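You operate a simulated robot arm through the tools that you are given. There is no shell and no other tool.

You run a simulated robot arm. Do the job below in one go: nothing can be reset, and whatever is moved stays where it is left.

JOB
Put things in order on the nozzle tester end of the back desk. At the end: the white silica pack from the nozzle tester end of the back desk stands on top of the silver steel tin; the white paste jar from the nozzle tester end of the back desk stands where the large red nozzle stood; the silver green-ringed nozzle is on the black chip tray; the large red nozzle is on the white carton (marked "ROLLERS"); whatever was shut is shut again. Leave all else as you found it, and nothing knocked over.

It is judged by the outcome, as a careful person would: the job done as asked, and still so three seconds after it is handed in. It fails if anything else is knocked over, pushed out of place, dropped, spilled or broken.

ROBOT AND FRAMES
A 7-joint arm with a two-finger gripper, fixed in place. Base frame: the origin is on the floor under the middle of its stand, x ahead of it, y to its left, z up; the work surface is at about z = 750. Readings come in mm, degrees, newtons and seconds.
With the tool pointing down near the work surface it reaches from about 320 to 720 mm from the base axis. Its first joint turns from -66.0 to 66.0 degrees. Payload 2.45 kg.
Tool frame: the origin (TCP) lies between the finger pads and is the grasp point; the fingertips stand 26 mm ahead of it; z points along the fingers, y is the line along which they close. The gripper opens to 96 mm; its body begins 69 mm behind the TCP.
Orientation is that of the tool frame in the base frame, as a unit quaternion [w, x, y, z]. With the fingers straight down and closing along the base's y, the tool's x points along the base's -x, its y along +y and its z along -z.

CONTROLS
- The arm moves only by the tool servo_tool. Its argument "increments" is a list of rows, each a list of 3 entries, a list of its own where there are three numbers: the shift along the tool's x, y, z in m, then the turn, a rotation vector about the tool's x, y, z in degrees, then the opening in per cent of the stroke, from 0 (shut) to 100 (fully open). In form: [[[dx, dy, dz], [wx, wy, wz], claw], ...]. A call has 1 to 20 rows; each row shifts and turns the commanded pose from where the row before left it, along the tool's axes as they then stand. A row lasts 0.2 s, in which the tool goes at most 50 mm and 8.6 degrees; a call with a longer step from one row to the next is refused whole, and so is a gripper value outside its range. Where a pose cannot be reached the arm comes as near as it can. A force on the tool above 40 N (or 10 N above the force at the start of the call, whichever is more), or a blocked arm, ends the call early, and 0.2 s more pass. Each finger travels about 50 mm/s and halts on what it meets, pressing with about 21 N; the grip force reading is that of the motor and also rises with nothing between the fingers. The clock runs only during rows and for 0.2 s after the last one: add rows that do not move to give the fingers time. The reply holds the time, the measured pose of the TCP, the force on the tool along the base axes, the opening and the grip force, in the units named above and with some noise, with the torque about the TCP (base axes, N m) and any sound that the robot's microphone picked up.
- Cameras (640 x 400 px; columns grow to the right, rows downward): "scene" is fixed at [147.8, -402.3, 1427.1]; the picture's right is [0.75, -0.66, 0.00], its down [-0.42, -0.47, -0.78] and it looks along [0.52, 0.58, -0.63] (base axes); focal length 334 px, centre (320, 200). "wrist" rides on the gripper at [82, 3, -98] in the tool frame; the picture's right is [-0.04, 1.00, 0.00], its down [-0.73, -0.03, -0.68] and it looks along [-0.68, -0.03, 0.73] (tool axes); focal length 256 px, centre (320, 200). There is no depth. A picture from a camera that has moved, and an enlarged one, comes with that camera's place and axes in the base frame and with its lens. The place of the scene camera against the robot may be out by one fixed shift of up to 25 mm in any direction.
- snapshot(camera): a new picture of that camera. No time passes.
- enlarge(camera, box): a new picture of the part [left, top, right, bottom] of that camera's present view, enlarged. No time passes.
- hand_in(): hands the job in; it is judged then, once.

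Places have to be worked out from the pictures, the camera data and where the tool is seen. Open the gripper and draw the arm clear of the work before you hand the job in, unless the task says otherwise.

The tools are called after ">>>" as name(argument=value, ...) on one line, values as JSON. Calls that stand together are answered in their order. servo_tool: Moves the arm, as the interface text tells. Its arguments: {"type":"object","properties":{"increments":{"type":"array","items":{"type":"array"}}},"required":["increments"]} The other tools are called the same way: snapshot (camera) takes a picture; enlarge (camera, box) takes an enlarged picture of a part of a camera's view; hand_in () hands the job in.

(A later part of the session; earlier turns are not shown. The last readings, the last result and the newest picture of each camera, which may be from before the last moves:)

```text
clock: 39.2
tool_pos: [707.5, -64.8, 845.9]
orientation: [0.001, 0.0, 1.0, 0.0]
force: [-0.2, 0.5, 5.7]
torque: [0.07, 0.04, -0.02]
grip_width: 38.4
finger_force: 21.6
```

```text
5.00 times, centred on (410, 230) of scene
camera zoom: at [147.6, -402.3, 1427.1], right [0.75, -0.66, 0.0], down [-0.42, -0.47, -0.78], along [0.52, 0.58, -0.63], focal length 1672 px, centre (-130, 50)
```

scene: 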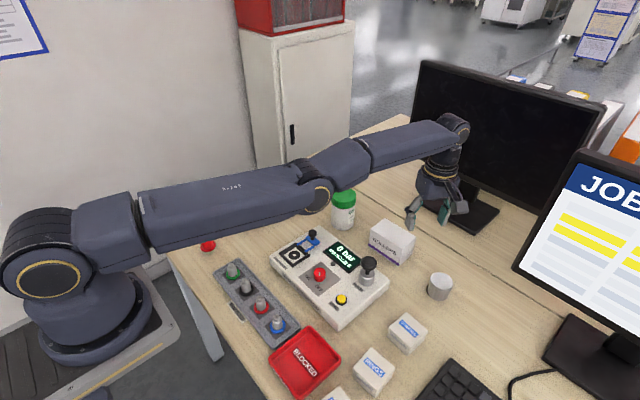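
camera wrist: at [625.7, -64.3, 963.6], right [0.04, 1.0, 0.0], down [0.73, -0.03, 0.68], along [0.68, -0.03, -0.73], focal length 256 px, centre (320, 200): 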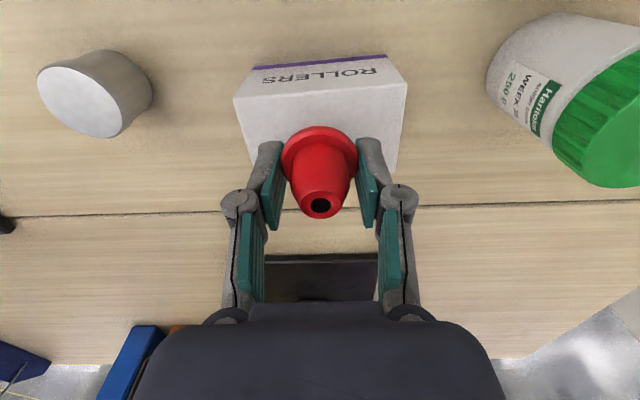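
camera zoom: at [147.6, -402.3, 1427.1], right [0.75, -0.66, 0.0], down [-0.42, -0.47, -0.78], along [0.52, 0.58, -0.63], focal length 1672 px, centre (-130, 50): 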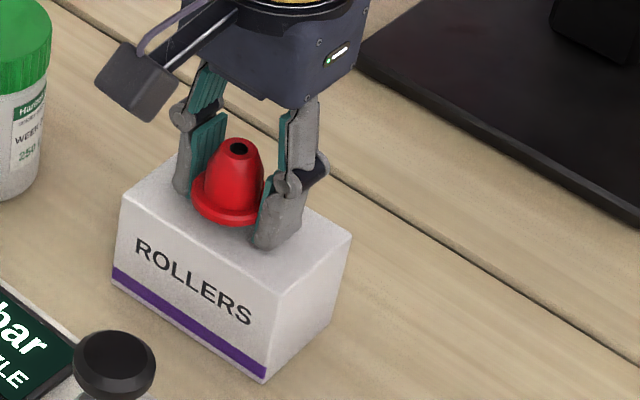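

A force of 5.7 N shows the nozzle has landed on the carton. I'll open the gripper gently.

>>> servo_tool(increments=[[[0, 0, 0], [0, 0, 0], 44], [[0, 0, 0], [0, 0, 0], 50], [[0, 0, 0], [0, 0, 0], 58], [[0, 0, 0], [0, 0, 0], 64], [[0, 0, 0], [0, 0, 0], 64], [[0, 0, 0], [0, 0, 0], 64]])

>>> enlarge(camera="wrist", box=[220, 60, 420, 225])

>>> enlarge(camera="scene", box=[370, 190, 450, 270])

```text
clock: 40.6
tool_pos: [706.7, -66.6, 845.4]
orientation: [0.0, 0.0, 1.0, 0.0]
force: [-0.3, -0.6, -0.6]
torque: [0.0, -0.01, -0.02]
grip_width: 61.7
finger_force: 0.1
```

```text
2.42 times, centred on (320, 142) of wrist
camera zoom: at [625.0, -63.1, 944.4], right [0.04, 1.0, 0.0], down [0.73, -0.03, 0.68], along [0.68, -0.03, -0.73], focal length 621 px, centre (320, 339)
```

zoom: 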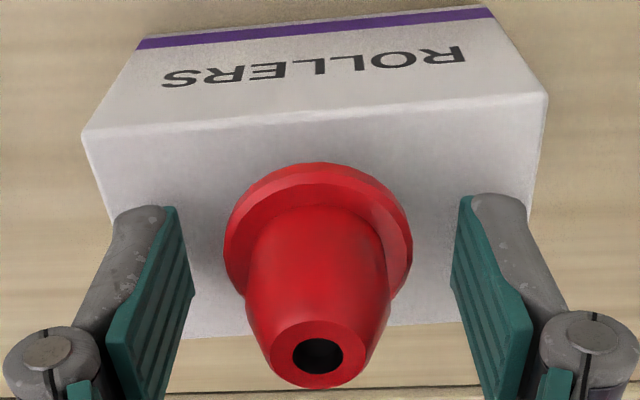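

```text
5.00 times, centred on (410, 230) of scene
camera zoom: at [147.8, -402.3, 1427.1], right [0.75, -0.66, 0.0], down [-0.42, -0.47, -0.78], along [0.52, 0.58, -0.63], focal length 1672 px, centre (-130, 50)
```

zoom: 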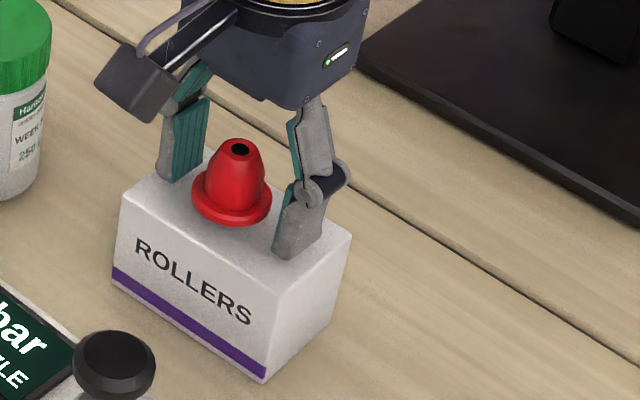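

The red nozzle stands alone on the carton. I'll lift straight up, open fully, and move above the jar for a view.

>>> servo_tool(increments=[[[0, 0, -0.02], [0, 0, 0], 64], [[0, 0, -0.04], [0, 0, 0], 64], [[0, 0, -0.04], [0, 0, 0], 64], [[0.005, 0, 0], [0, 0, 0], 80], [[0.0055, 0.04, 0], [0, 0, 0], 100], [[0.0055, 0.04, 0], [0, 0, 0], 100], [[0.0055, 0.04, 0], [0, 0, 0], 100], [[0.0055, 0.04, 0], [0, 0, 0], 100], [[0, 0, 0], [0, 0, 0], 100], [[0, 0, 0], [0, 0, 0], 100], [[0, 0, 0], [0, 0, 0], 100]])

>>> snapshot(camera="wrist")

>>> enlarge(camera="scene", box=[320, 160, 480, 280])

```text
clock: 43.0
tool_pos: [679.5, 93.3, 946.8]
orientation: [0.001, 0.0, 1.0, 0.001]
force: [-0.4, -0.3, -0.2]
torque: [0.01, 0.0, 0.01]
grip_width: 96.1
finger_force: 0.0
```

```text
taken
camera wrist: at [597.2, 95.7, 1046.1], right [0.04, 1.0, 0.0], down [0.73, -0.03, 0.68], along [0.68, -0.03, -0.73], focal length 256 px, centre (320, 200)
```

wrist: 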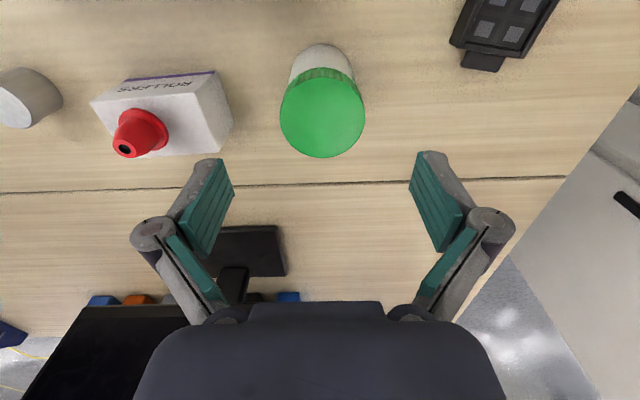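

```text
3.33 times, centred on (400, 220) of scene
camera zoom: at [147.8, -402.3, 1427.1], right [0.75, -0.66, 0.0], down [-0.42, -0.47, -0.78], along [0.52, 0.58, -0.63], focal length 1114 px, centre (53, 133)
```

zoom: 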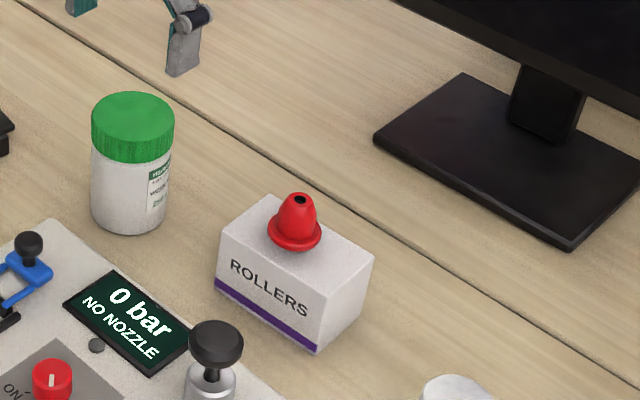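

The jar is at about (689.5, 93), with its lid top at z of about 851 and a lid diameter of about 69 mm. I'll centre over it and lower to just above the lid to verify clearance.

>>> servo_tool(increments=[[[-0.01, 0, 0], [0, 0, 0], 100], [[0, 0, 0.03], [0, 0, 0], 100], [[0, 0, 0.025], [0, 0, 0], 100], [[0, 0, 0], [0, 0, 0], 100], [[0, 0, 0], [0, 0, 0], 100], [[0, 0, 0], [0, 0, 0], 100]])

>>> snapshot(camera="wrist")

>>> enlarge(camera="scene", box=[290, 130, 410, 250])

```text
clock: 44.4
tool_pos: [690.6, 93.6, 891.7]
orientation: [-0.001, 0.001, 1.0, 0.001]
force: [0.8, 0.2, -0.2]
torque: [-0.01, -0.01, -0.03]
grip_width: 96.1
finger_force: 0.1
```

```text
taken
camera wrist: at [608.0, 96.0, 989.6], right [0.04, 1.0, 0.0], down [0.73, -0.03, 0.68], along [0.68, -0.03, -0.73], focal length 256 px, centre (320, 200)
```

wrist: 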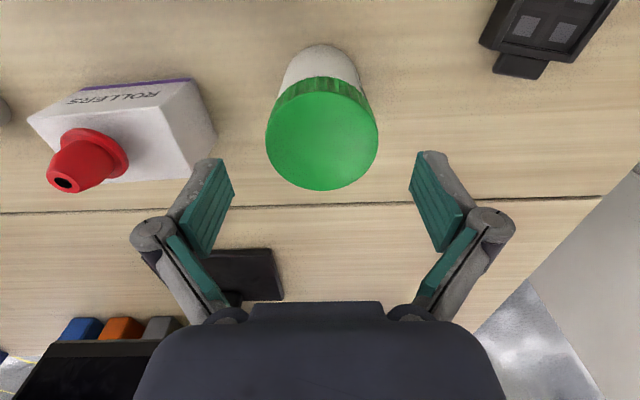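

```text
3.33 times, centred on (350, 190) of scene
camera zoom: at [147.8, -402.3, 1427.1], right [0.75, -0.66, 0.0], down [-0.42, -0.47, -0.78], along [0.52, 0.58, -0.63], focal length 1114 px, centre (220, 233)
```

zoom: 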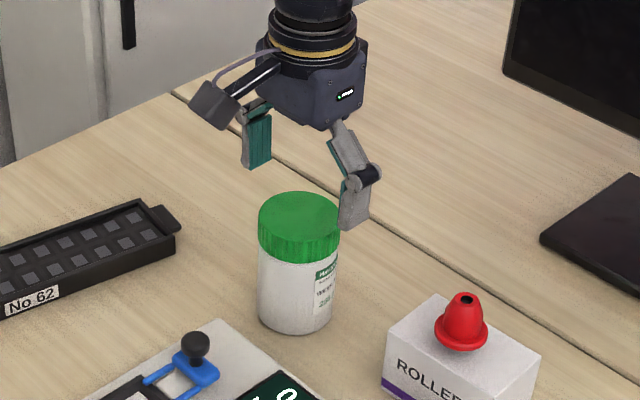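

The jar is centred laterally to within 1–2 mm. I'll descend around it to TCP z of about 797.

>>> servo_tool(increments=[[[0.0018, 0, 0.01], [0, 0, 0], 100], [[0, 0, 0.02], [0, 0, 0], 100], [[0, 0, 0.02], [0, 0, 0], 100], [[0, 0, 0.02], [0, 0, 0], 100], [[0, 0, 0.02], [0, 0, 0], 100], [[0, 0, 0.004], [0, 0, 0], 100], [[0, 0, 0], [0, 0, 0], 100], [[0, 0, 0], [0, 0, 0], 100]])

>>> snapshot(camera="wrist")

>>> enlarge(camera="scene", box=[290, 140, 410, 260])

```text
clock: 46.2
tool_pos: [691.1, 95.1, 798.9]
orientation: [0.003, -0.001, 1.0, 0.001]
force: [-4.4, 1.6, 31.3]
torque: [-0.02, -0.26, 0.04]
grip_width: 96.1
finger_force: 0.0
```

```text
taken
camera wrist: at [607.4, 97.0, 897.1], right [0.04, 1.0, 0.0], down [0.73, -0.03, 0.68], along [0.68, -0.03, -0.73], focal length 256 px, centre (320, 200)
```

wrist: 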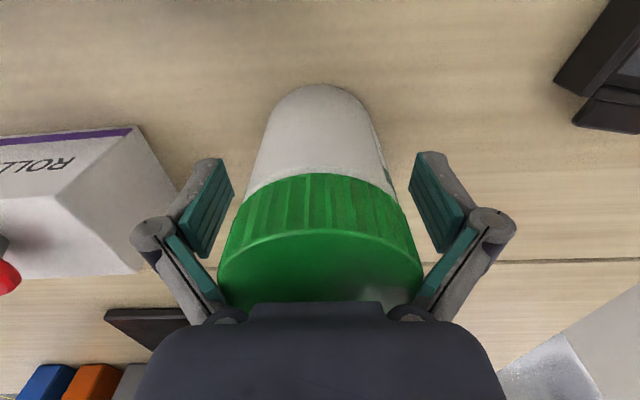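

```text
3.33 times, centred on (350, 200) of scene
camera zoom: at [147.0, -402.4, 1427.2], right [0.75, -0.66, 0.0], down [-0.42, -0.47, -0.78], along [0.52, 0.58, -0.63], focal length 1114 px, centre (220, 200)
```

zoom: 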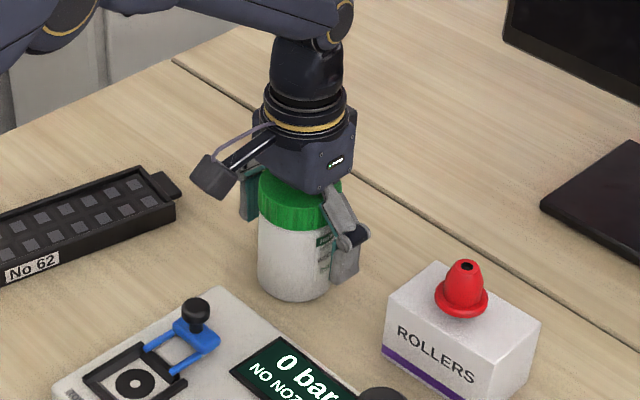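

The palm is pressing on the lid with 31 N, so the jar is taller than I estimated. I'll back off upward right away.

>>> servo_tool(increments=[[[0, 0, -0.006], [0, 0, 0], 100], [[0, 0, -0.006], [0, 0, 0], 100], [[0, 0, 0], [0, 0, 0], 100], [[0, 0, 0], [0, 0, 0], 100]])

>>> snapshot(camera="wrist")

>>> enlarge(camera="scene", box=[290, 140, 410, 260])

```text
clock: 47.2
tool_pos: [688.3, 95.7, 808.6]
orientation: [-0.001, 0.0, 1.0, 0.001]
force: [0.6, -0.1, 0.2]
torque: [0.02, 0.03, -0.03]
grip_width: 95.9
finger_force: 0.0
```

```text
taken
camera wrist: at [606.0, 96.6, 906.8], right [0.04, 1.0, 0.0], down [0.73, -0.03, 0.68], along [0.68, -0.03, -0.73], focal length 256 px, centre (320, 200)
```

wrist: 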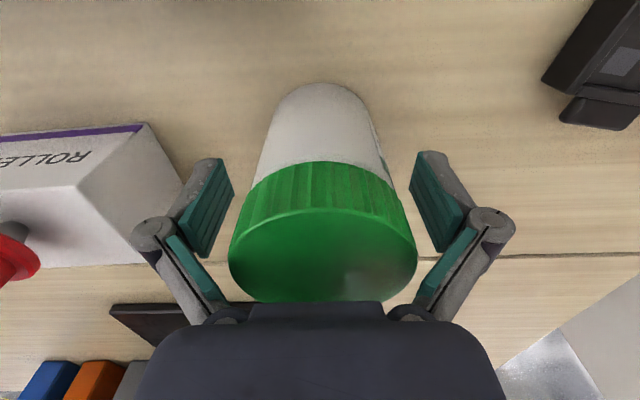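

```text
3.33 times, centred on (350, 200) of scene
camera zoom: at [147.8, -402.3, 1427.1], right [0.75, -0.66, 0.0], down [-0.42, -0.47, -0.78], along [0.52, 0.58, -0.63], focal length 1114 px, centre (220, 200)
```

zoom: 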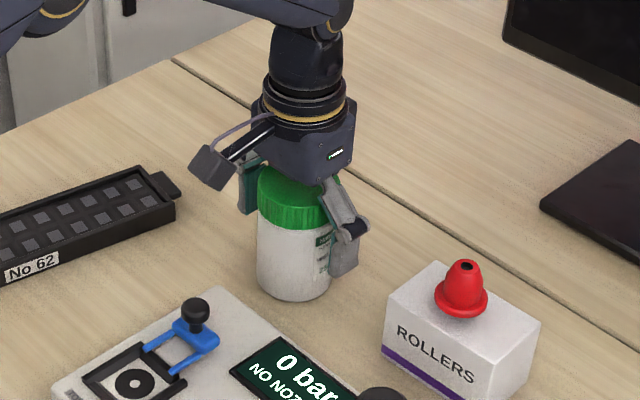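

The force is cleared and the jar is still standing, centred between the fingers. I'll close on it here at TCP z=808.6.

>>> servo_tool(increments=[[[0, 0, 0], [0, 0, 0], 85], [[0, 0, 0], [0, 0, 0], 75], [[0, 0, 0], [0, 0, 0], 65], [[0, 0, 0], [0, 0, 0], 50], [[0, 0, 0], [0, 0, 0], 50], [[0, 0, 0], [0, 0, 0], 50]])

>>> snapshot(camera="wrist")

>>> enlarge(camera="scene", box=[290, 140, 410, 260])

```text
clock: 48.6
tool_pos: [688.5, 95.2, 810.1]
orientation: [0.001, 0.0, 1.0, -0.001]
force: [-4.5, 2.1, 16.3]
torque: [-0.01, 0.0, -0.03]
grip_width: 73.7
finger_force: 21.1
```

```text
taken
camera wrist: at [606.3, 96.9, 908.1], right [0.04, 1.0, 0.0], down [0.73, -0.03, 0.68], along [0.68, -0.03, -0.73], focal length 256 px, centre (320, 200)
```

wrist: 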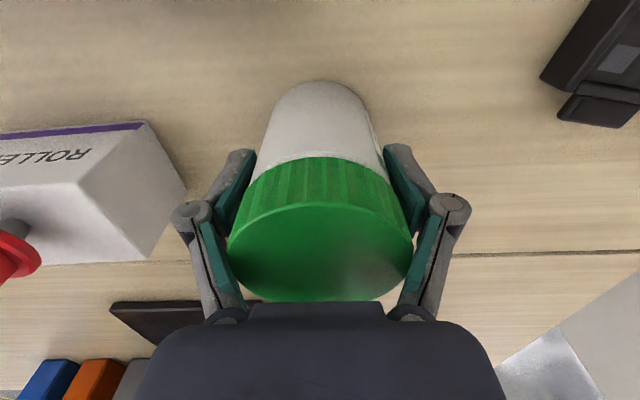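

```text
3.33 times, centred on (350, 200) of scene
camera zoom: at [147.3, -402.3, 1427.1], right [0.75, -0.66, 0.0], down [-0.42, -0.47, -0.78], along [0.52, 0.58, -0.63], focal length 1114 px, centre (220, 200)
```

zoom: 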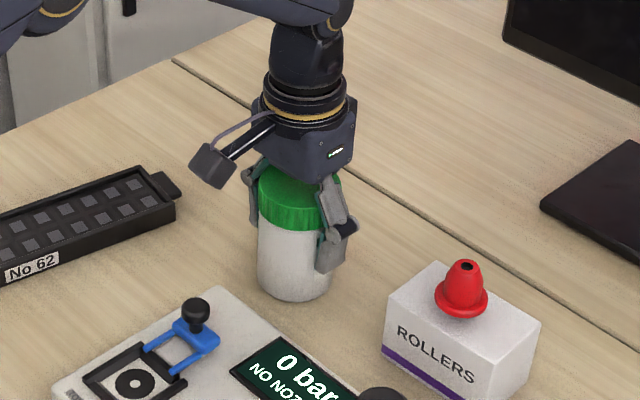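

The stop at 73.7 mm with a 16 N upward push means the inner finger links are catching the lid's rim rather than the pads gripping. I'll open, rise to TCP z of about 836 so the pads sit across the lid band, and re-grip there.

>>> servo_tool(increments=[[[0, 0, 0], [0, 0, 0], 90], [[0, 0, 0], [0, 0, 0], 100], [[0, 0, 0], [0, 0, 0], 100], [[0, 0, -0.013], [0, 0, 0], 100], [[0, 0, -0.013], [0, 0, 0], 100], [[0, 0, 0], [0, 0, 0], 100], [[0, 0, 0], [0, 0, 0], 100], [[0, 0, 0], [0, 0, 0], 100]])

>>> snapshot(camera="wrist")

>>> enlarge(camera="scene", box=[310, 160, 390, 240])

```text
clock: 50.4
tool_pos: [689.4, 94.6, 833.5]
orientation: [0.0, 0.0, 1.0, 0.0]
force: [0.5, 0.0, -0.4]
torque: [-0.03, -0.01, 0.0]
grip_width: 96.0
finger_force: 0.1
```

```text
taken
camera wrist: at [607.1, 97.2, 933.4], right [0.04, 1.0, 0.0], down [0.73, -0.03, 0.68], along [0.68, -0.03, -0.73], focal length 256 px, centre (320, 200)
```

wrist: 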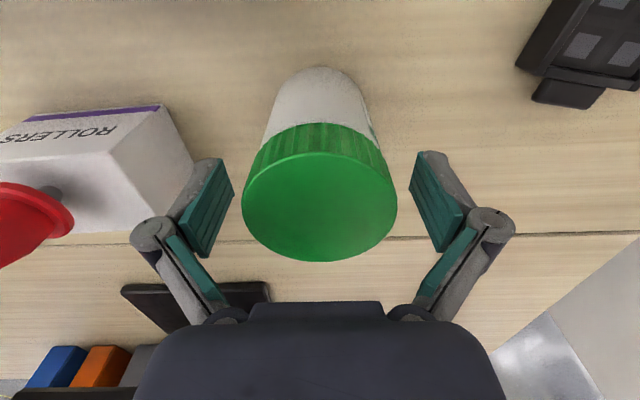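

```text
5.00 times, centred on (350, 200) of scene
camera zoom: at [147.8, -402.3, 1427.1], right [0.75, -0.66, 0.0], down [-0.42, -0.47, -0.78], along [0.52, 0.58, -0.63], focal length 1672 px, centre (170, 200)
```

zoom: 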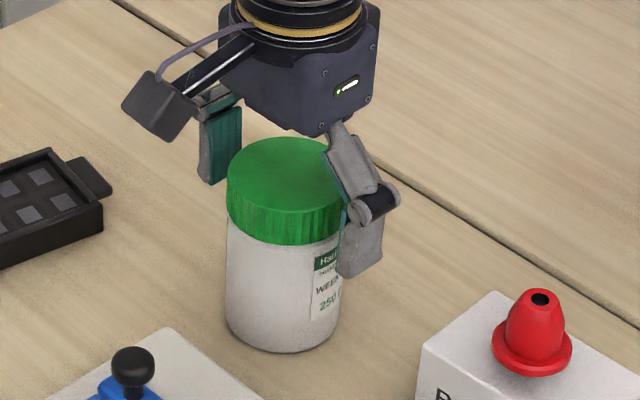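

The lid top is now about 15–19 mm above the TCP level, so the pads should span the lid band. I'll close the gripper.

>>> servo_tool(increments=[[[0, 0, 0], [0, 0, 0], 85], [[0, 0, 0], [0, 0, 0], 75], [[0, 0, 0], [0, 0, 0], 65], [[0, 0, 0], [0, 0, 0], 50], [[0, 0, 0], [0, 0, 0], 50], [[0, 0, 0], [0, 0, 0], 50]])

>>> snapshot(camera="wrist")

>>> enlarge(camera="scene", box=[310, 160, 390, 240])

```text
clock: 51.8
tool_pos: [688.7, 94.4, 835.6]
orientation: [0.0, 0.0, 1.0, 0.0]
force: [-0.5, -0.6, 1.2]
torque: [0.01, 0.02, -0.01]
grip_width: 67.8
finger_force: 20.9
```

```text
taken
camera wrist: at [607.1, 97.1, 933.5], right [0.04, 1.0, 0.0], down [0.73, -0.03, 0.68], along [0.68, -0.03, -0.73], focal length 256 px, centre (320, 200)
```

wrist: 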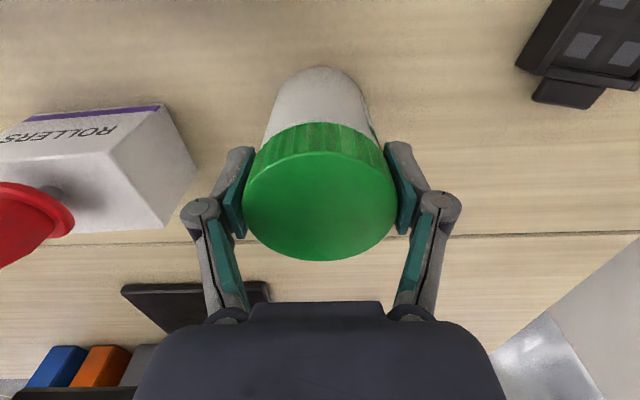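

```text
5.00 times, centred on (350, 200) of scene
camera zoom: at [147.7, -402.3, 1427.1], right [0.75, -0.66, 0.0], down [-0.42, -0.47, -0.78], along [0.52, 0.58, -0.63], focal length 1672 px, centre (170, 200)
```

zoom: 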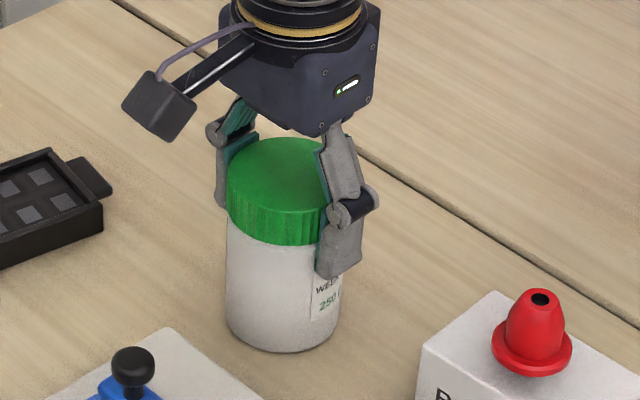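

The pads now hold the lid band squarely at 67.8 mm. I'll do a small test lift of about 8 mm to confirm the whole jar comes up.

>>> servo_tool(increments=[[[0, 0, -0.003], [0, 0, 0], 50], [[0, 0, -0.003], [0, 0, 0], 50], [[0, 0, -0.003], [0, 0, 0], 50], [[0, 0, 0], [0, 0, 0], 50], [[0, 0, 0], [0, 0, 0], 50]])

>>> enlarge(camera="scene", box=[310, 160, 390, 240])

>>> snapshot(camera="wrist")

```text
clock: 53.0
tool_pos: [689.0, 94.7, 844.1]
orientation: [0.0, 0.0, 1.0, 0.0]
force: [0.4, -0.1, -3.2]
torque: [0.0, -0.04, 0.01]
grip_width: 67.7
finger_force: 20.7
```

```text
5.00 times, centred on (350, 200) of scene
camera zoom: at [147.9, -402.3, 1427.1], right [0.75, -0.66, 0.0], down [-0.42, -0.47, -0.78], along [0.52, 0.58, -0.63], focal length 1672 px, centre (170, 200)
```

zoom: 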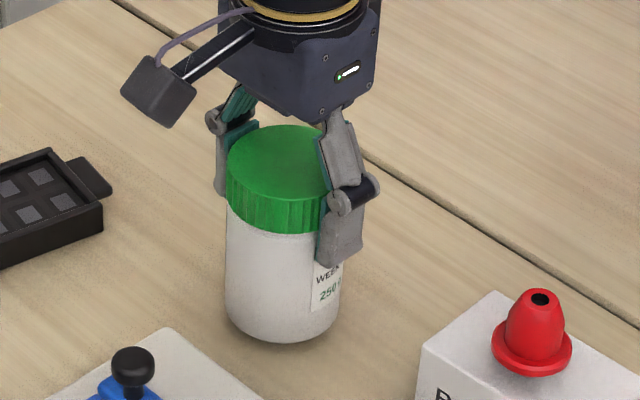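

```text
taken
camera wrist: at [606.1, 96.5, 943.0], right [0.04, 1.0, 0.0], down [0.73, -0.03, 0.68], along [0.68, -0.03, -0.73], focal length 256 px, centre (320, 200)
```

wrist: 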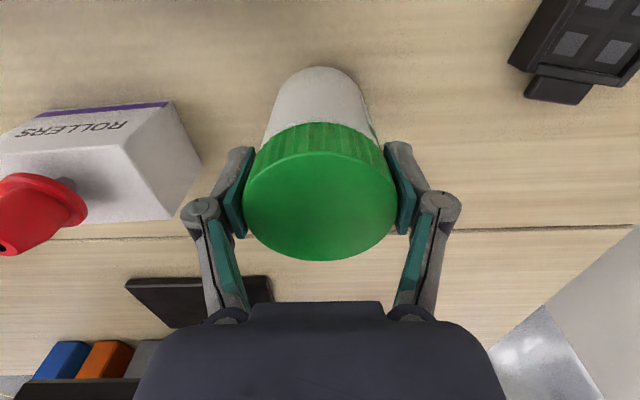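

The whole jar lifted, with a load of about 3.2 N. I'll raise it to about z=950, turn to yaw 60°, then traverse to the red nozzle's former spot at (353, 260).

>>> servo_tool(increments=[[[0, 0, -0.025], [0, 0, 0], 50], [[0, 0, -0.03], [0, 0, 0], 50], [[0, 0, -0.03], [0, 0, 0], 50], [[0, 0, -0.02], [0, 0, 0], 50], [[0.005, 0, 0], [0, 0, -6], 50], [[0, 0, 0], [0, 0, -6], 50], [[0, 0, 0], [0, 0, -6], 50], [[0, 0, 0], [0, 0, -6], 50], [[0, 0, 0], [0, 0, -6], 50], [[0, 0, 0], [0, 0, -6], 50], [[0, 0, 0], [0, 0, -6], 50], [[0, 0, 0], [0, 0, -6], 50], [[0, 0, 0], [0, 0, -6], 50], [[0, 0, 0], [0, 0, -6], 50], [[0, 0, 0], [0, 0, 0], 50]])

```text
clock: 56.2
tool_pos: [684.2, 93.4, 948.7]
orientation: [0.0, -0.501, 0.866, 0.0]
force: [-0.1, -0.2, -4.6]
torque: [0.01, 0.05, 0.0]
grip_width: 67.3
finger_force: 20.7
```

The jar is held steadily at z=949 with yaw 60°. Now I'll traverse.

>>> servo_tool(increments=[[[0.00177, 0.015, 0], [0, 0, 0], 50], [[0.00177, 0.031, 0], [0, 0, 0], 50], [[0.00177, 0.034, 0], [0, 0, 0], 50], [[0.00177, 0.034, 0], [0, 0, 0], 50], [[0.00177, 0.034, 0], [0, 0, 0], 50], [[0.00177, 0.034, 0], [0, 0, 0], 50], [[0.00177, 0.034, 0], [0, 0, 0], 50], [[0.00177, 0.034, 0], [0, 0, 0], 50], [[0.00177, 0.034, 0], [0, 0, 0], 50], [[0.00177, 0.034, 0], [0, 0, 0], 50], [[0.00177, 0.034, 0], [0, 0, 0], 50], [[0.00177, 0.0179, 0], [0, 0, 0], 50], [[0, 0, 0], [0, 0, 0], 50], [[0, 0, 0], [0, 0, 0], 50], [[0, 0, 0], [0, 0, 0], 50], [[0, 0, 0], [0, 0, 0], 50]])

>>> snapshot(camera="wrist")

>>> snapshot(camera="scene")

```text
clock: 59.6
tool_pos: [353.0, 259.4, 950.4]
orientation: [0.0, -0.5, 0.866, 0.0]
force: [0.3, -0.1, -2.6]
torque: [-0.01, 0.01, -0.03]
grip_width: 67.5
finger_force: 20.9
```

```text
taken
camera wrist: at [309.3, 189.6, 1048.7], right [-0.85, 0.53, 0.0], down [0.39, 0.62, 0.68], along [0.36, 0.57, -0.73], focal length 256 px, centre (320, 200)
```

wrist: 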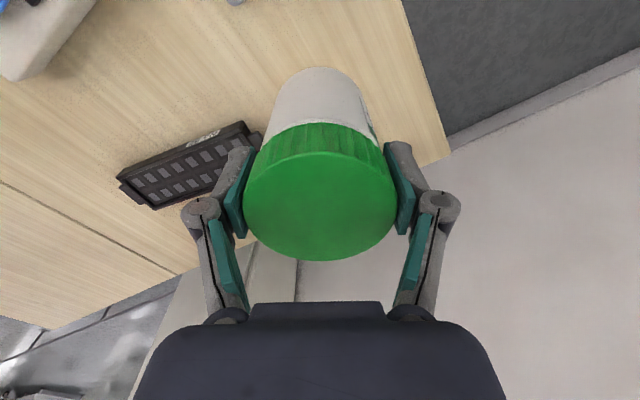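

```text
taken
```

scene: 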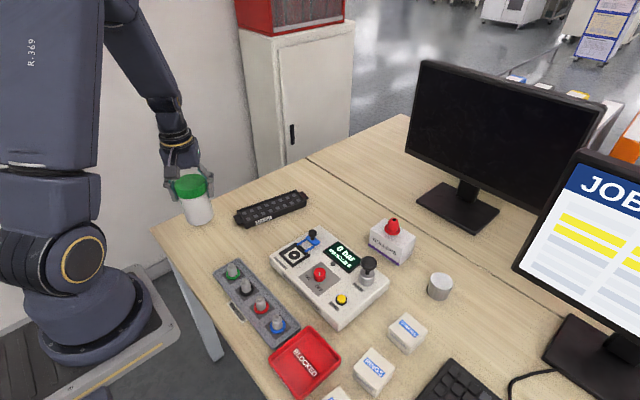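

I'm over the target at (353.0, 259.4). I'll descend to about z=845 first.

>>> servo_tool(increments=[[[0, 0, 0.02], [0, 0, 0], 50], [[0, 0, 0.025], [0, 0, 0], 50], [[0, 0, 0.025], [0, 0, 0], 50], [[0, 0, 0.02], [0, 0, 0], 50], [[0, 0, 0.012], [0, 0, 0], 50], [[0, 0, 0], [0, 0, 0], 50], [[0, 0, 0], [0, 0, 0], 50], [[0, 0, 0], [0, 0, 0], 50]])

>>> enlarge(camera="scene", box=[150, 160, 270, 280])

>>> snapshot(camera="wrist")

```text
clock: 61.4
tool_pos: [354.3, 259.3, 848.1]
orientation: [0.0, -0.5, 0.866, 0.0]
force: [0.2, -0.7, -3.5]
torque: [0.0, -0.01, 0.02]
grip_width: 67.3
finger_force: 21.0
```

```text
3.33 times, centred on (210, 220) of scene
camera zoom: at [147.8, -402.3, 1427.1], right [0.75, -0.66, 0.0], down [-0.42, -0.47, -0.78], along [0.52, 0.58, -0.63], focal length 1114 px, centre (687, 133)
```

zoom: 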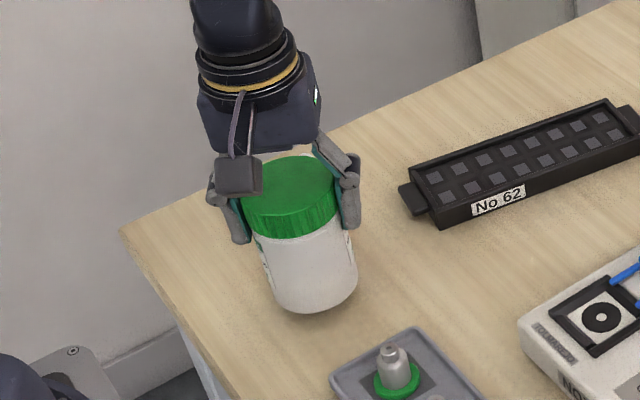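

```text
taken
camera wrist: at [309.8, 189.7, 946.9], right [-0.85, 0.53, 0.0], down [0.39, 0.62, 0.68], along [0.36, 0.57, -0.73], focal length 256 px, centre (320, 200)
```

wrist: 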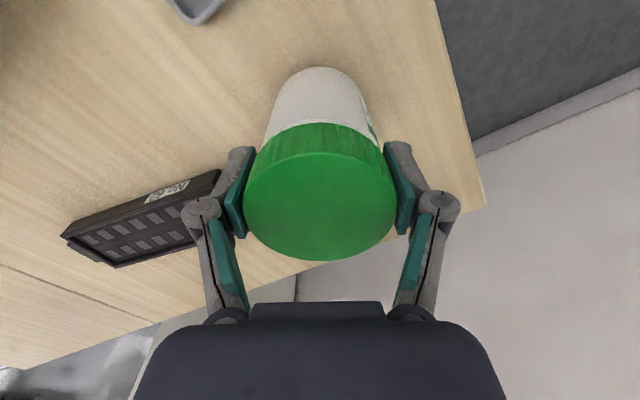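

Clear so far. I'll creep down the last part until it touches.

>>> servo_tool(increments=[[[0, 0, 0.005], [0, 0, 0], 50], [[0, 0, 0.003], [0, 0, 0], 50], [[0, 0, 0.002], [0, 0, 0], 50], [[0, 0, 0], [0, 0, 0], 50], [[0, 0, 0], [0, 0, 0], 50]])

```text
clock: 62.6
tool_pos: [352.3, 259.9, 837.7]
orientation: [0.0, -0.5, 0.866, 0.0]
force: [0.3, -0.6, -3.0]
torque: [-0.01, 0.0, -0.02]
grip_width: 67.2
finger_force: 20.9
```

>>> servo_tool(increments=[[[0, 0, 0.0015], [0, 0, 0], 50], [[0, 0, 0], [0, 0, 0], 50], [[0, 0, 0.0015], [0, 0, 0], 50], [[0, 0, 0], [0, 0, 0], 50], [[0, 0, 0], [0, 0, 0], 50]])

```text
clock: 63.8
tool_pos: [353.0, 259.9, 835.8]
orientation: [0.0, -0.5, 0.866, 0.0]
force: [0.3, -5.0, 9.3]
torque: [-0.04, -0.05, -0.02]
grip_width: 67.1
finger_force: 21.1
```

The jar has touched down, with the force going from -3 to +9 N. I'll release gently.

>>> servo_tool(increments=[[[0, 0, 0], [0, 0, 0], 72], [[0, 0, 0], [0, 0, 0], 76], [[0, 0, 0], [0, 0, 0], 84], [[0, 0, 0], [0, 0, 0], 92], [[0, 0, 0], [0, 0, 0], 96], [[0, 0, 0], [0, 0, 0], 96], [[0, 0, 0], [0, 0, 0], 96]])

>>> snapshot(camera="wrist")

>>> enlarge(camera="scene", box=[150, 160, 270, 280])

```text
clock: 65.4
tool_pos: [352.8, 260.5, 835.3]
orientation: [0.0, -0.5, 0.866, 0.0]
force: [0.8, 0.5, 0.2]
torque: [-0.01, 0.02, -0.05]
grip_width: 92.0
finger_force: 0.2
```

```text
taken
camera wrist: at [308.0, 190.6, 933.6], right [-0.85, 0.53, 0.0], down [0.39, 0.62, 0.68], along [0.36, 0.57, -0.73], focal length 256 px, centre (320, 200)
```

wrist: 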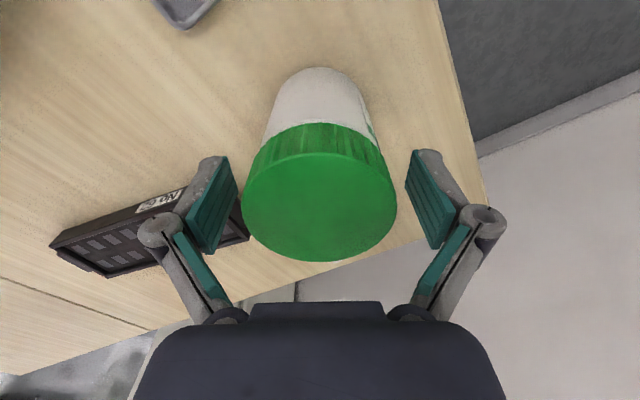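

```text
3.33 times, centred on (210, 220) of scene
camera zoom: at [147.8, -402.3, 1427.1], right [0.75, -0.66, 0.0], down [-0.42, -0.47, -0.78], along [0.52, 0.58, -0.63], focal length 1114 px, centre (687, 133)
```

zoom: 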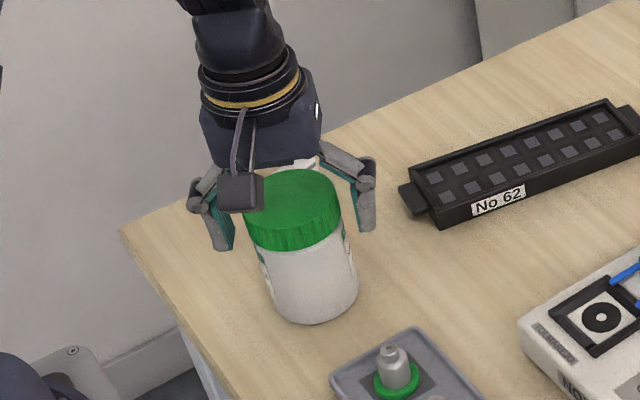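

The jar stands at the red nozzle's old spot. I'll lift straight up, turn to yaw 12° to align with the silica pack, and move above it.

>>> servo_tool(increments=[[[0, 0, -0.015], [0, 0, 0], 96], [[0, 0, -0.035], [0, 0, 0], 96], [[0, 0, -0.035], [0, 0, 0], 96], [[0, 0, -0.025], [0, 0, 0], 96], [[0, 0, 0], [0, 0, 8], 80], [[0, 0, 0], [0, 0, 8], 60], [[0, 0, 0], [0, 0, 8], 50], [[0, 0, 0], [0, 0, 8], 50], [[0, 0, 0], [0, 0, 8], 50], [[0, 0, 0], [0, 0, 8], 50], [[-0.0161, 0.0324, 0.01], [0, 0, 0], 50], [[-0.0161, 0.0324, 0.01], [0, 0, 0], 50], [[-0.0161, 0.0324, 0.01], [0, 0, 0], 50], [[0, 0, 0], [0, 0, 0], 50], [[0, 0, 0], [0, 0, 0], 50], [[0, 0, 0], [0, 0, 0], 50]])

>>> snapshot(camera="wrist")

>>> enlarge(camera="wrist", box=[260, 40, 400, 150])

```text
clock: 68.8
tool_pos: [376.9, 361.8, 914.9]
orientation: [0.001, -0.104, 0.995, 0.0]
force: [-0.4, 0.3, 0.0]
torque: [0.02, 0.03, 0.01]
grip_width: 47.9
finger_force: 0.0
```

```text
taken
camera wrist: at [295.6, 347.0, 1013.9], right [-0.17, 0.99, 0.0], down [0.72, 0.12, 0.68], along [0.67, 0.11, -0.73], focal length 256 px, centre (320, 200)
```

wrist: 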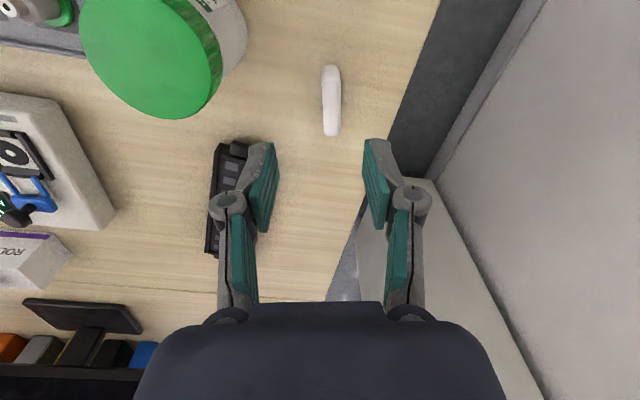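

```text
3.64 times, centred on (330, 95) of wrist
camera zoom: at [295.6, 347.0, 1013.9], right [-0.17, 0.99, 0.0], down [0.72, 0.12, 0.68], along [0.67, 0.11, -0.73], focal length 931 px, centre (284, 582)
```

zoom: 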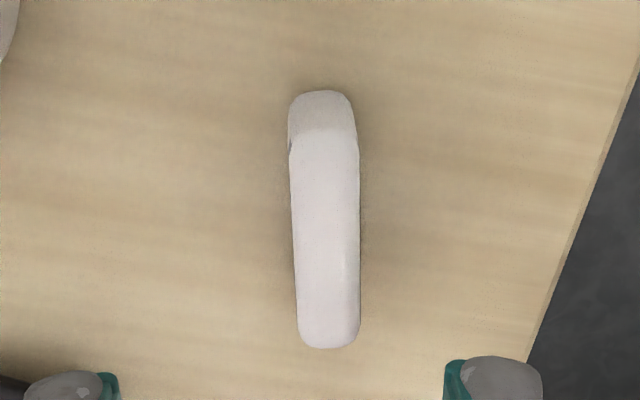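

The pack is aligned with the tool within about 1°, centred at tool (-20, +9.5), about 54 x 16 mm. I'll offset the grip about 8 mm toward its near end to gain reach at the tin, then descend in stages.

>>> servo_tool(increments=[[[-0.0118, 0.0095, 0], [0, 0, 0], 50], [[0, 0, 0.03], [0, 0, 0], 50], [[0, 0, 0.035], [0, 0, 0], 50], [[0, 0, 0.035], [0, 0, 0], 50], [[0, 0, 0], [0, 0, 0], 50], [[0, 0, 0], [0, 0, 0], 50], [[0, 0, 0], [0, 0, 0], 50]])

>>> snapshot(camera="wrist")

>>> enlarge(camera="wrist", box=[230, 80, 410, 215])

>>> enlarge(camera="scene", box=[150, 150, 270, 270])

```text
clock: 70.4
tool_pos: [388.0, 376.0, 813.7]
orientation: [0.0, -0.104, 0.995, 0.0]
force: [0.5, -1.1, -0.2]
torque: [0.01, 0.03, 0.04]
grip_width: 47.8
finger_force: 0.1
```

```text
taken
camera wrist: at [307.0, 360.7, 912.7], right [-0.17, 0.99, 0.0], down [0.72, 0.12, 0.68], along [0.67, 0.11, -0.73], focal length 256 px, centre (320, 200)
```

wrist: 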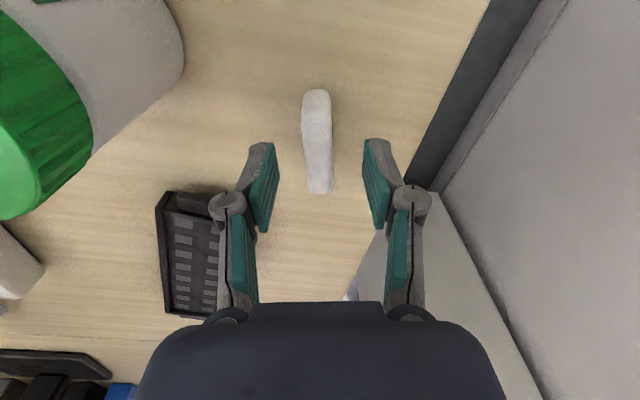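

```text
2.96 times, centred on (320, 148) of wrist
camera zoom: at [307.0, 360.7, 912.7], right [-0.17, 0.99, 0.0], down [0.72, 0.12, 0.68], along [0.67, 0.11, -0.73], focal length 758 px, centre (320, 356)
```

zoom: 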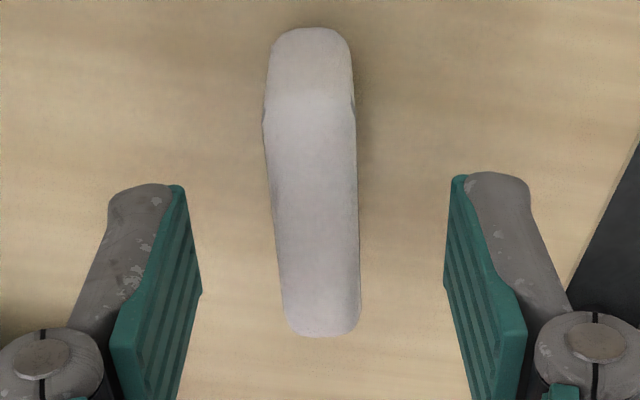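

```text
3.33 times, centred on (210, 210) of scene
camera zoom: at [147.8, -402.3, 1427.1], right [0.75, -0.66, 0.0], down [-0.42, -0.47, -0.78], along [0.52, 0.58, -0.63], focal length 1114 px, centre (687, 167)
```

zoom: 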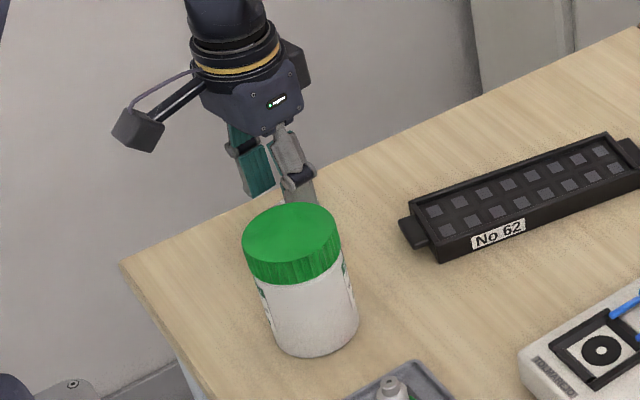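

The pack centre is at tool (-8, -1.6), just the offset I wanted. I'll nudge y by -1.5 mm, descend to z of about 783, and close.

>>> servo_tool(increments=[[[0, -0.0012, 0.01], [0, 0, 0], 50], [[0, 0, 0.012], [0, 0, 0], 50], [[0, 0, 0.008], [0, 0, 0], 50], [[0, 0, 0], [0, 0, 0], 50], [[0, 0, 0], [0, 0, 0], 50], [[0, 0, 0], [0, 0, 0], 40], [[0, 0, 0], [0, 0, 0], 30], [[0, 0, 0], [0, 0, 0], 20], [[0, 0, 0], [0, 0, 0], 5], [[0, 0, 0], [0, 0, 0], 5], [[0, 0, 0], [0, 0, 0], 5]])

>>> enlarge(camera="wrist", box=[230, 80, 410, 215])

```text
clock: 72.8
tool_pos: [388.1, 375.4, 783.3]
orientation: [0.0, -0.105, 0.994, 0.0]
force: [-0.3, 0.1, -0.5]
torque: [0.01, 0.01, 0.02]
grip_width: 15.9
finger_force: 21.0
```

```text
2.96 times, centred on (320, 148) of wrist
camera zoom: at [307.4, 361.3, 883.1], right [-0.17, 0.99, 0.0], down [0.72, 0.12, 0.68], along [0.67, 0.11, -0.73], focal length 758 px, centre (320, 356)
```

zoom: 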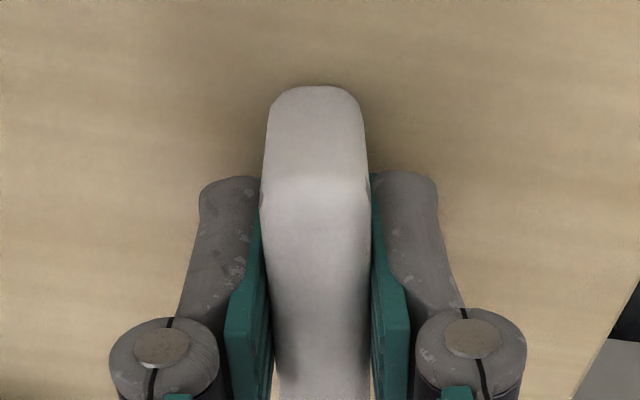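

The pack is gripped at 15.9 mm with 21 N. I'll lift straight up to about z=950.

>>> servo_tool(increments=[[[0, 0, -0.01], [0, 0, 0], 5], [[0, 0, -0.03], [0, 0, 0], 5], [[0, 0, -0.04], [0, 0, 0], 5], [[0, 0, -0.04], [0, 0, 0], 5], [[0, 0, -0.045], [0, 0, 0], 5], [[0, 0, 0], [0, 0, 0], 5]])

>>> snapshot(camera="wrist")

>>> snapshot(camera="scene")

```text
clock: 74.2
tool_pos: [391.6, 377.6, 948.9]
orientation: [0.0, -0.105, 0.995, 0.0]
force: [0.0, -0.1, 0.2]
torque: [0.01, 0.02, 0.02]
grip_width: 16.0
finger_force: 21.1
```

```text
taken
camera wrist: at [311.1, 363.6, 1047.2], right [-0.17, 0.99, 0.0], down [0.72, 0.12, 0.68], along [0.67, 0.11, -0.73], focal length 256 px, centre (320, 200)
```

wrist: 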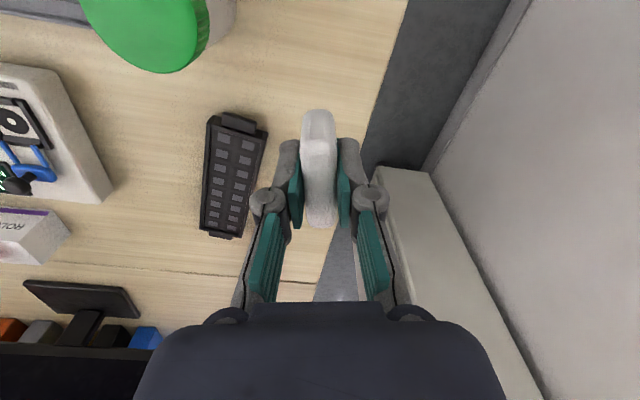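

```text
taken
```

scene: 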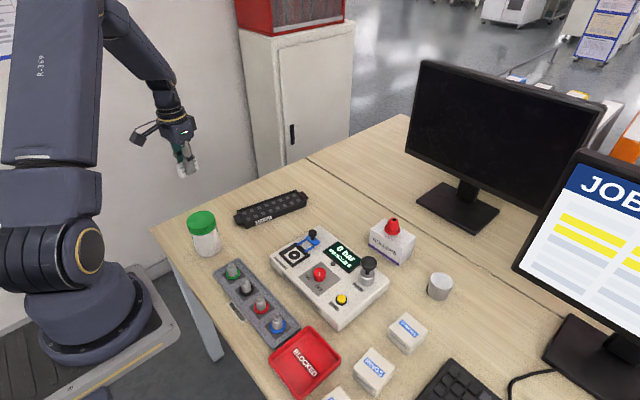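

I'm carrying the pack. I'll turn to the tin's radial yaw (-18.3°) and traverse at z of about 950 to a point short of the tin.

>>> servo_tool(increments=[[[0, 0, 0], [0, 0, 7.6], 5], [[0, 0, 0], [0, 0, 7.6], 5], [[0, 0, 0], [0, 0, 7.6], 5], [[0, 0, 0], [0, 0, 7.5], 5], [[-0.02803, -0.03204, 0], [0, 0, 0], 5], [[-0.02803, -0.03204, 0], [0, 0, 0], 5], [[-0.02803, -0.03204, 0], [0, 0, 0], 5], [[-0.02803, -0.03204, 0], [0, 0, 0], 5], [[-0.02803, -0.03204, 0], [0, 0, 0], 5], [[-0.02803, -0.03204, 0], [0, 0, 0], 5], [[-0.02803, -0.03204, 0], [0, 0, 0], 5], [[-0.02803, -0.03204, 0], [0, 0, 0], 5], [[-0.02803, -0.03204, 0], [0, 0, 0], 5], [[-0.02803, -0.03204, 0], [0, 0, 0], 5], [[-0.02803, -0.03204, 0], [0, 0, 0], 5], [[-0.02803, -0.03204, 0], [0, 0, 0], 5], [[-0.02803, -0.03204, 0], [0, 0, 0], 5], [[-0.02803, -0.03204, 0], [0, 0, 0], 5], [[-0.02803, -0.03204, 0], [0, 0, 0], 5]])

>>> servo_tool(increments=[[[0, 0, 0.02], [0, 0, 0], 5], [[0, 0, 0.02], [0, 0, 0], 5], [[0, 0, 0], [0, 0, 0], 5], [[0, 0, 0], [0, 0, 0], 5], [[0, 0, 0], [0, 0, 0], 5]])

>>> snapshot(camera="wrist")

>>> snapshot(camera="scene")

```text
clock: 78.2
tool_pos: [638.4, -213.2, 949.1]
orientation: [-0.001, 0.159, 0.987, 0.001]
force: [0.4, -0.3, 0.3]
torque: [-0.01, 0.0, -0.02]
grip_width: 15.9
finger_force: 20.5
```

```text
clock: 79.4
tool_pos: [639.7, -211.5, 910.1]
orientation: [0.0, 0.158, 0.987, 0.0]
force: [0.7, -1.2, 0.1]
torque: [-0.01, -0.02, -0.01]
grip_width: 15.7
finger_force: 21.3
```

```text
taken
camera wrist: at [562.6, -183.5, 1008.8], right [0.35, 0.94, 0.0], down [0.69, -0.26, 0.68], along [0.64, -0.24, -0.73], focal length 256 px, centre (320, 200)
```

wrist: 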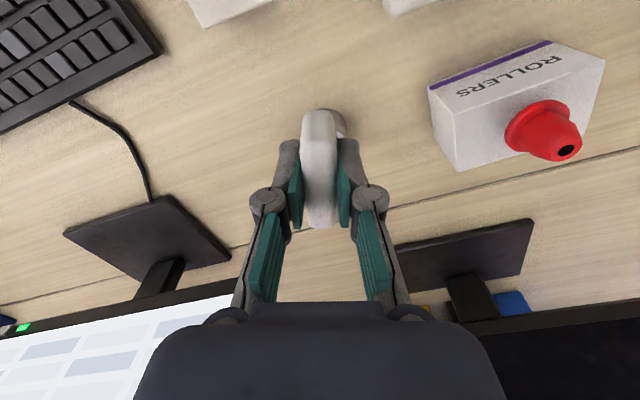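

```text
taken
```

scene: 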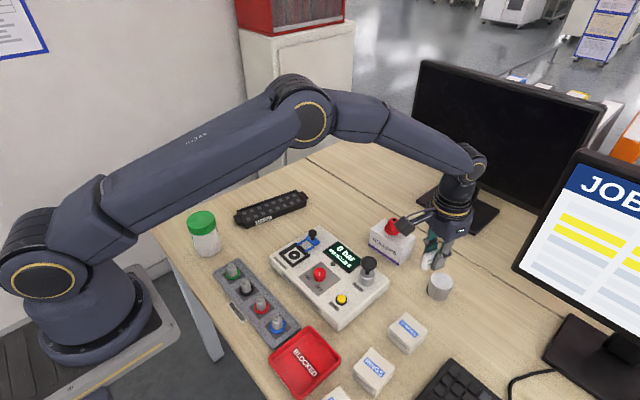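

The tin's rim shows just behind the pack. I'll move out to TCP of about (681, -224.7), r of about 717, while lowering to about z=872, where the pack bottom (about 839) is still well above the tin.

>>> servo_tool(increments=[[[-0.0144, 0.0001, 0.012], [0, 0, 0], 5], [[-0.0144, 0.0001, 0.013], [0, 0, 0], 5], [[-0.0144, 0.0001, 0.013], [0, 0, 0], 5], [[0, 0, 0], [0, 0, 0], 5], [[0, 0, 0], [0, 0, 0], 5], [[0, 0, 0], [0, 0, 0], 5]])

>>> snapshot(camera="wrist")

>>> enlarge(camera="wrist", box=[230, 60, 410, 240])

>>> enlarge(camera="scene", box=[380, 210, 500, 320])

```text
clock: 80.8
tool_pos: [679.7, -227.5, 875.2]
orientation: [0.0, 0.159, 0.987, 0.0]
force: [-0.3, 0.4, -1.0]
torque: [0.0, 0.0, -0.01]
grip_width: 16.0
finger_force: 20.7
```

```text
taken
camera wrist: at [602.0, -198.1, 972.2], right [0.35, 0.94, 0.0], down [0.69, -0.26, 0.68], along [0.64, -0.24, -0.73], focal length 256 px, centre (320, 200)
```

wrist: 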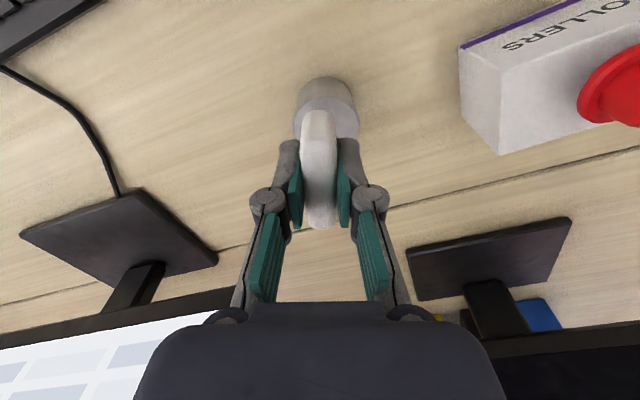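

```text
2.22 times, centred on (320, 150) of wrist
camera zoom: at [602.0, -198.1, 972.2], right [0.35, 0.94, 0.0], down [0.69, -0.26, 0.68], along [0.64, -0.24, -0.73], focal length 569 px, centre (320, 311)
```

zoom: 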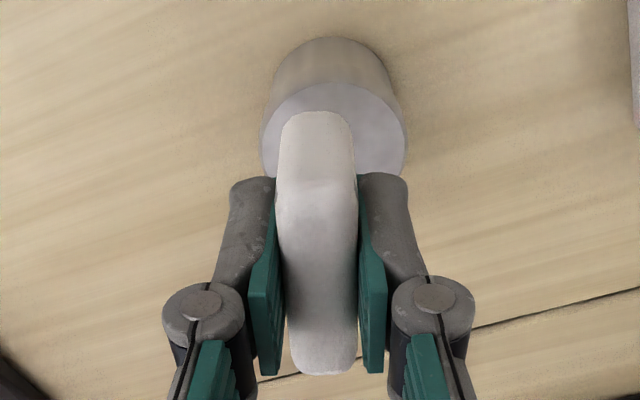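

```text
3.64 times, centred on (440, 265) of scene
camera zoom: at [147.8, -402.3, 1427.1], right [0.75, -0.66, 0.0], down [-0.42, -0.47, -0.78], along [0.52, 0.58, -0.63], focal length 1216 px, centre (-116, -36)
```

zoom: 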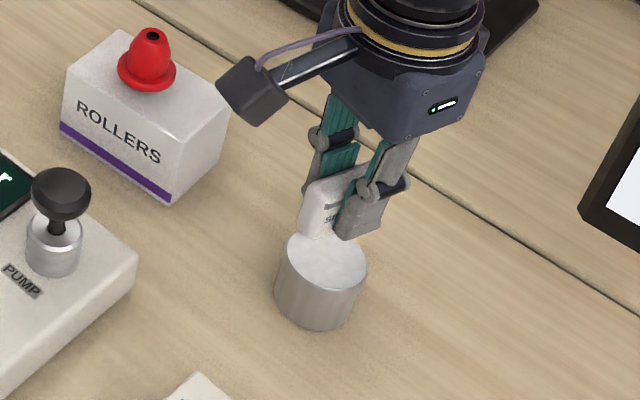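

The tin centre is at tool (-10.7, +3.7), and the pack centre is at about (-8, 0). I'll shift by (-1.5, +3.7) mm and lower to z of about 832.

>>> servo_tool(increments=[[[-0.0012, 0.0035, 0], [0, 0, 0], 5], [[0, 0, 0.012], [0, 0, 0], 5], [[0, 0, 0.015], [0, 0, 0], 5], [[0, 0, 0.013], [0, 0, 0], 5], [[0, 0, 0], [0, 0, 0], 5], [[0, 0, 0], [0, 0, 0], 5], [[0, 0, 0], [0, 0, 0], 5]])

>>> enlarge(camera="wrist", box=[230, 60, 410, 240])

>>> enlarge(camera="scene", box=[380, 210, 500, 320])

```text
clock: 82.4
tool_pos: [678.6, -223.4, 830.6]
orientation: [0.0, 0.159, 0.987, -0.001]
force: [-0.3, -0.5, 0.0]
torque: [-0.02, -0.01, 0.0]
grip_width: 15.9
finger_force: 20.8
```

```text
2.22 times, centred on (320, 150) of wrist
camera zoom: at [602.2, -194.8, 929.8], right [0.35, 0.94, 0.0], down [0.69, -0.26, 0.68], along [0.64, -0.24, -0.73], focal length 569 px, centre (320, 311)
```

zoom: 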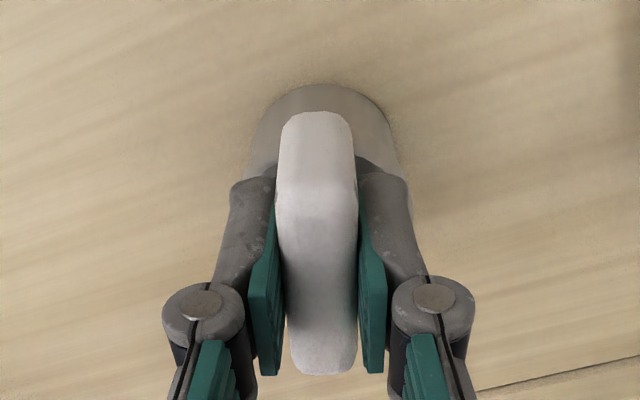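

```text
3.64 times, centred on (440, 265) of scene
camera zoom: at [147.8, -402.3, 1427.1], right [0.75, -0.66, 0.0], down [-0.42, -0.47, -0.78], along [0.52, 0.58, -0.63], focal length 1216 px, centre (-116, -36)
```

zoom: 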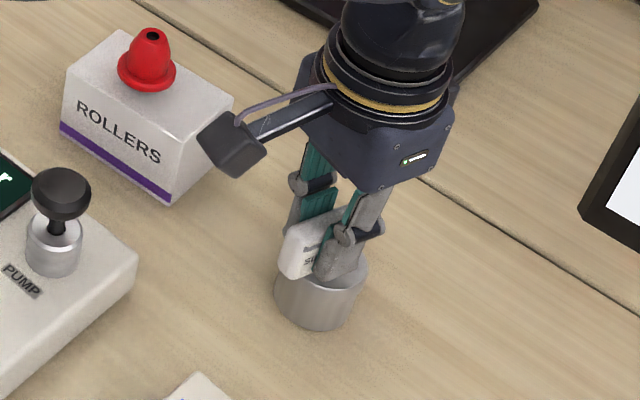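

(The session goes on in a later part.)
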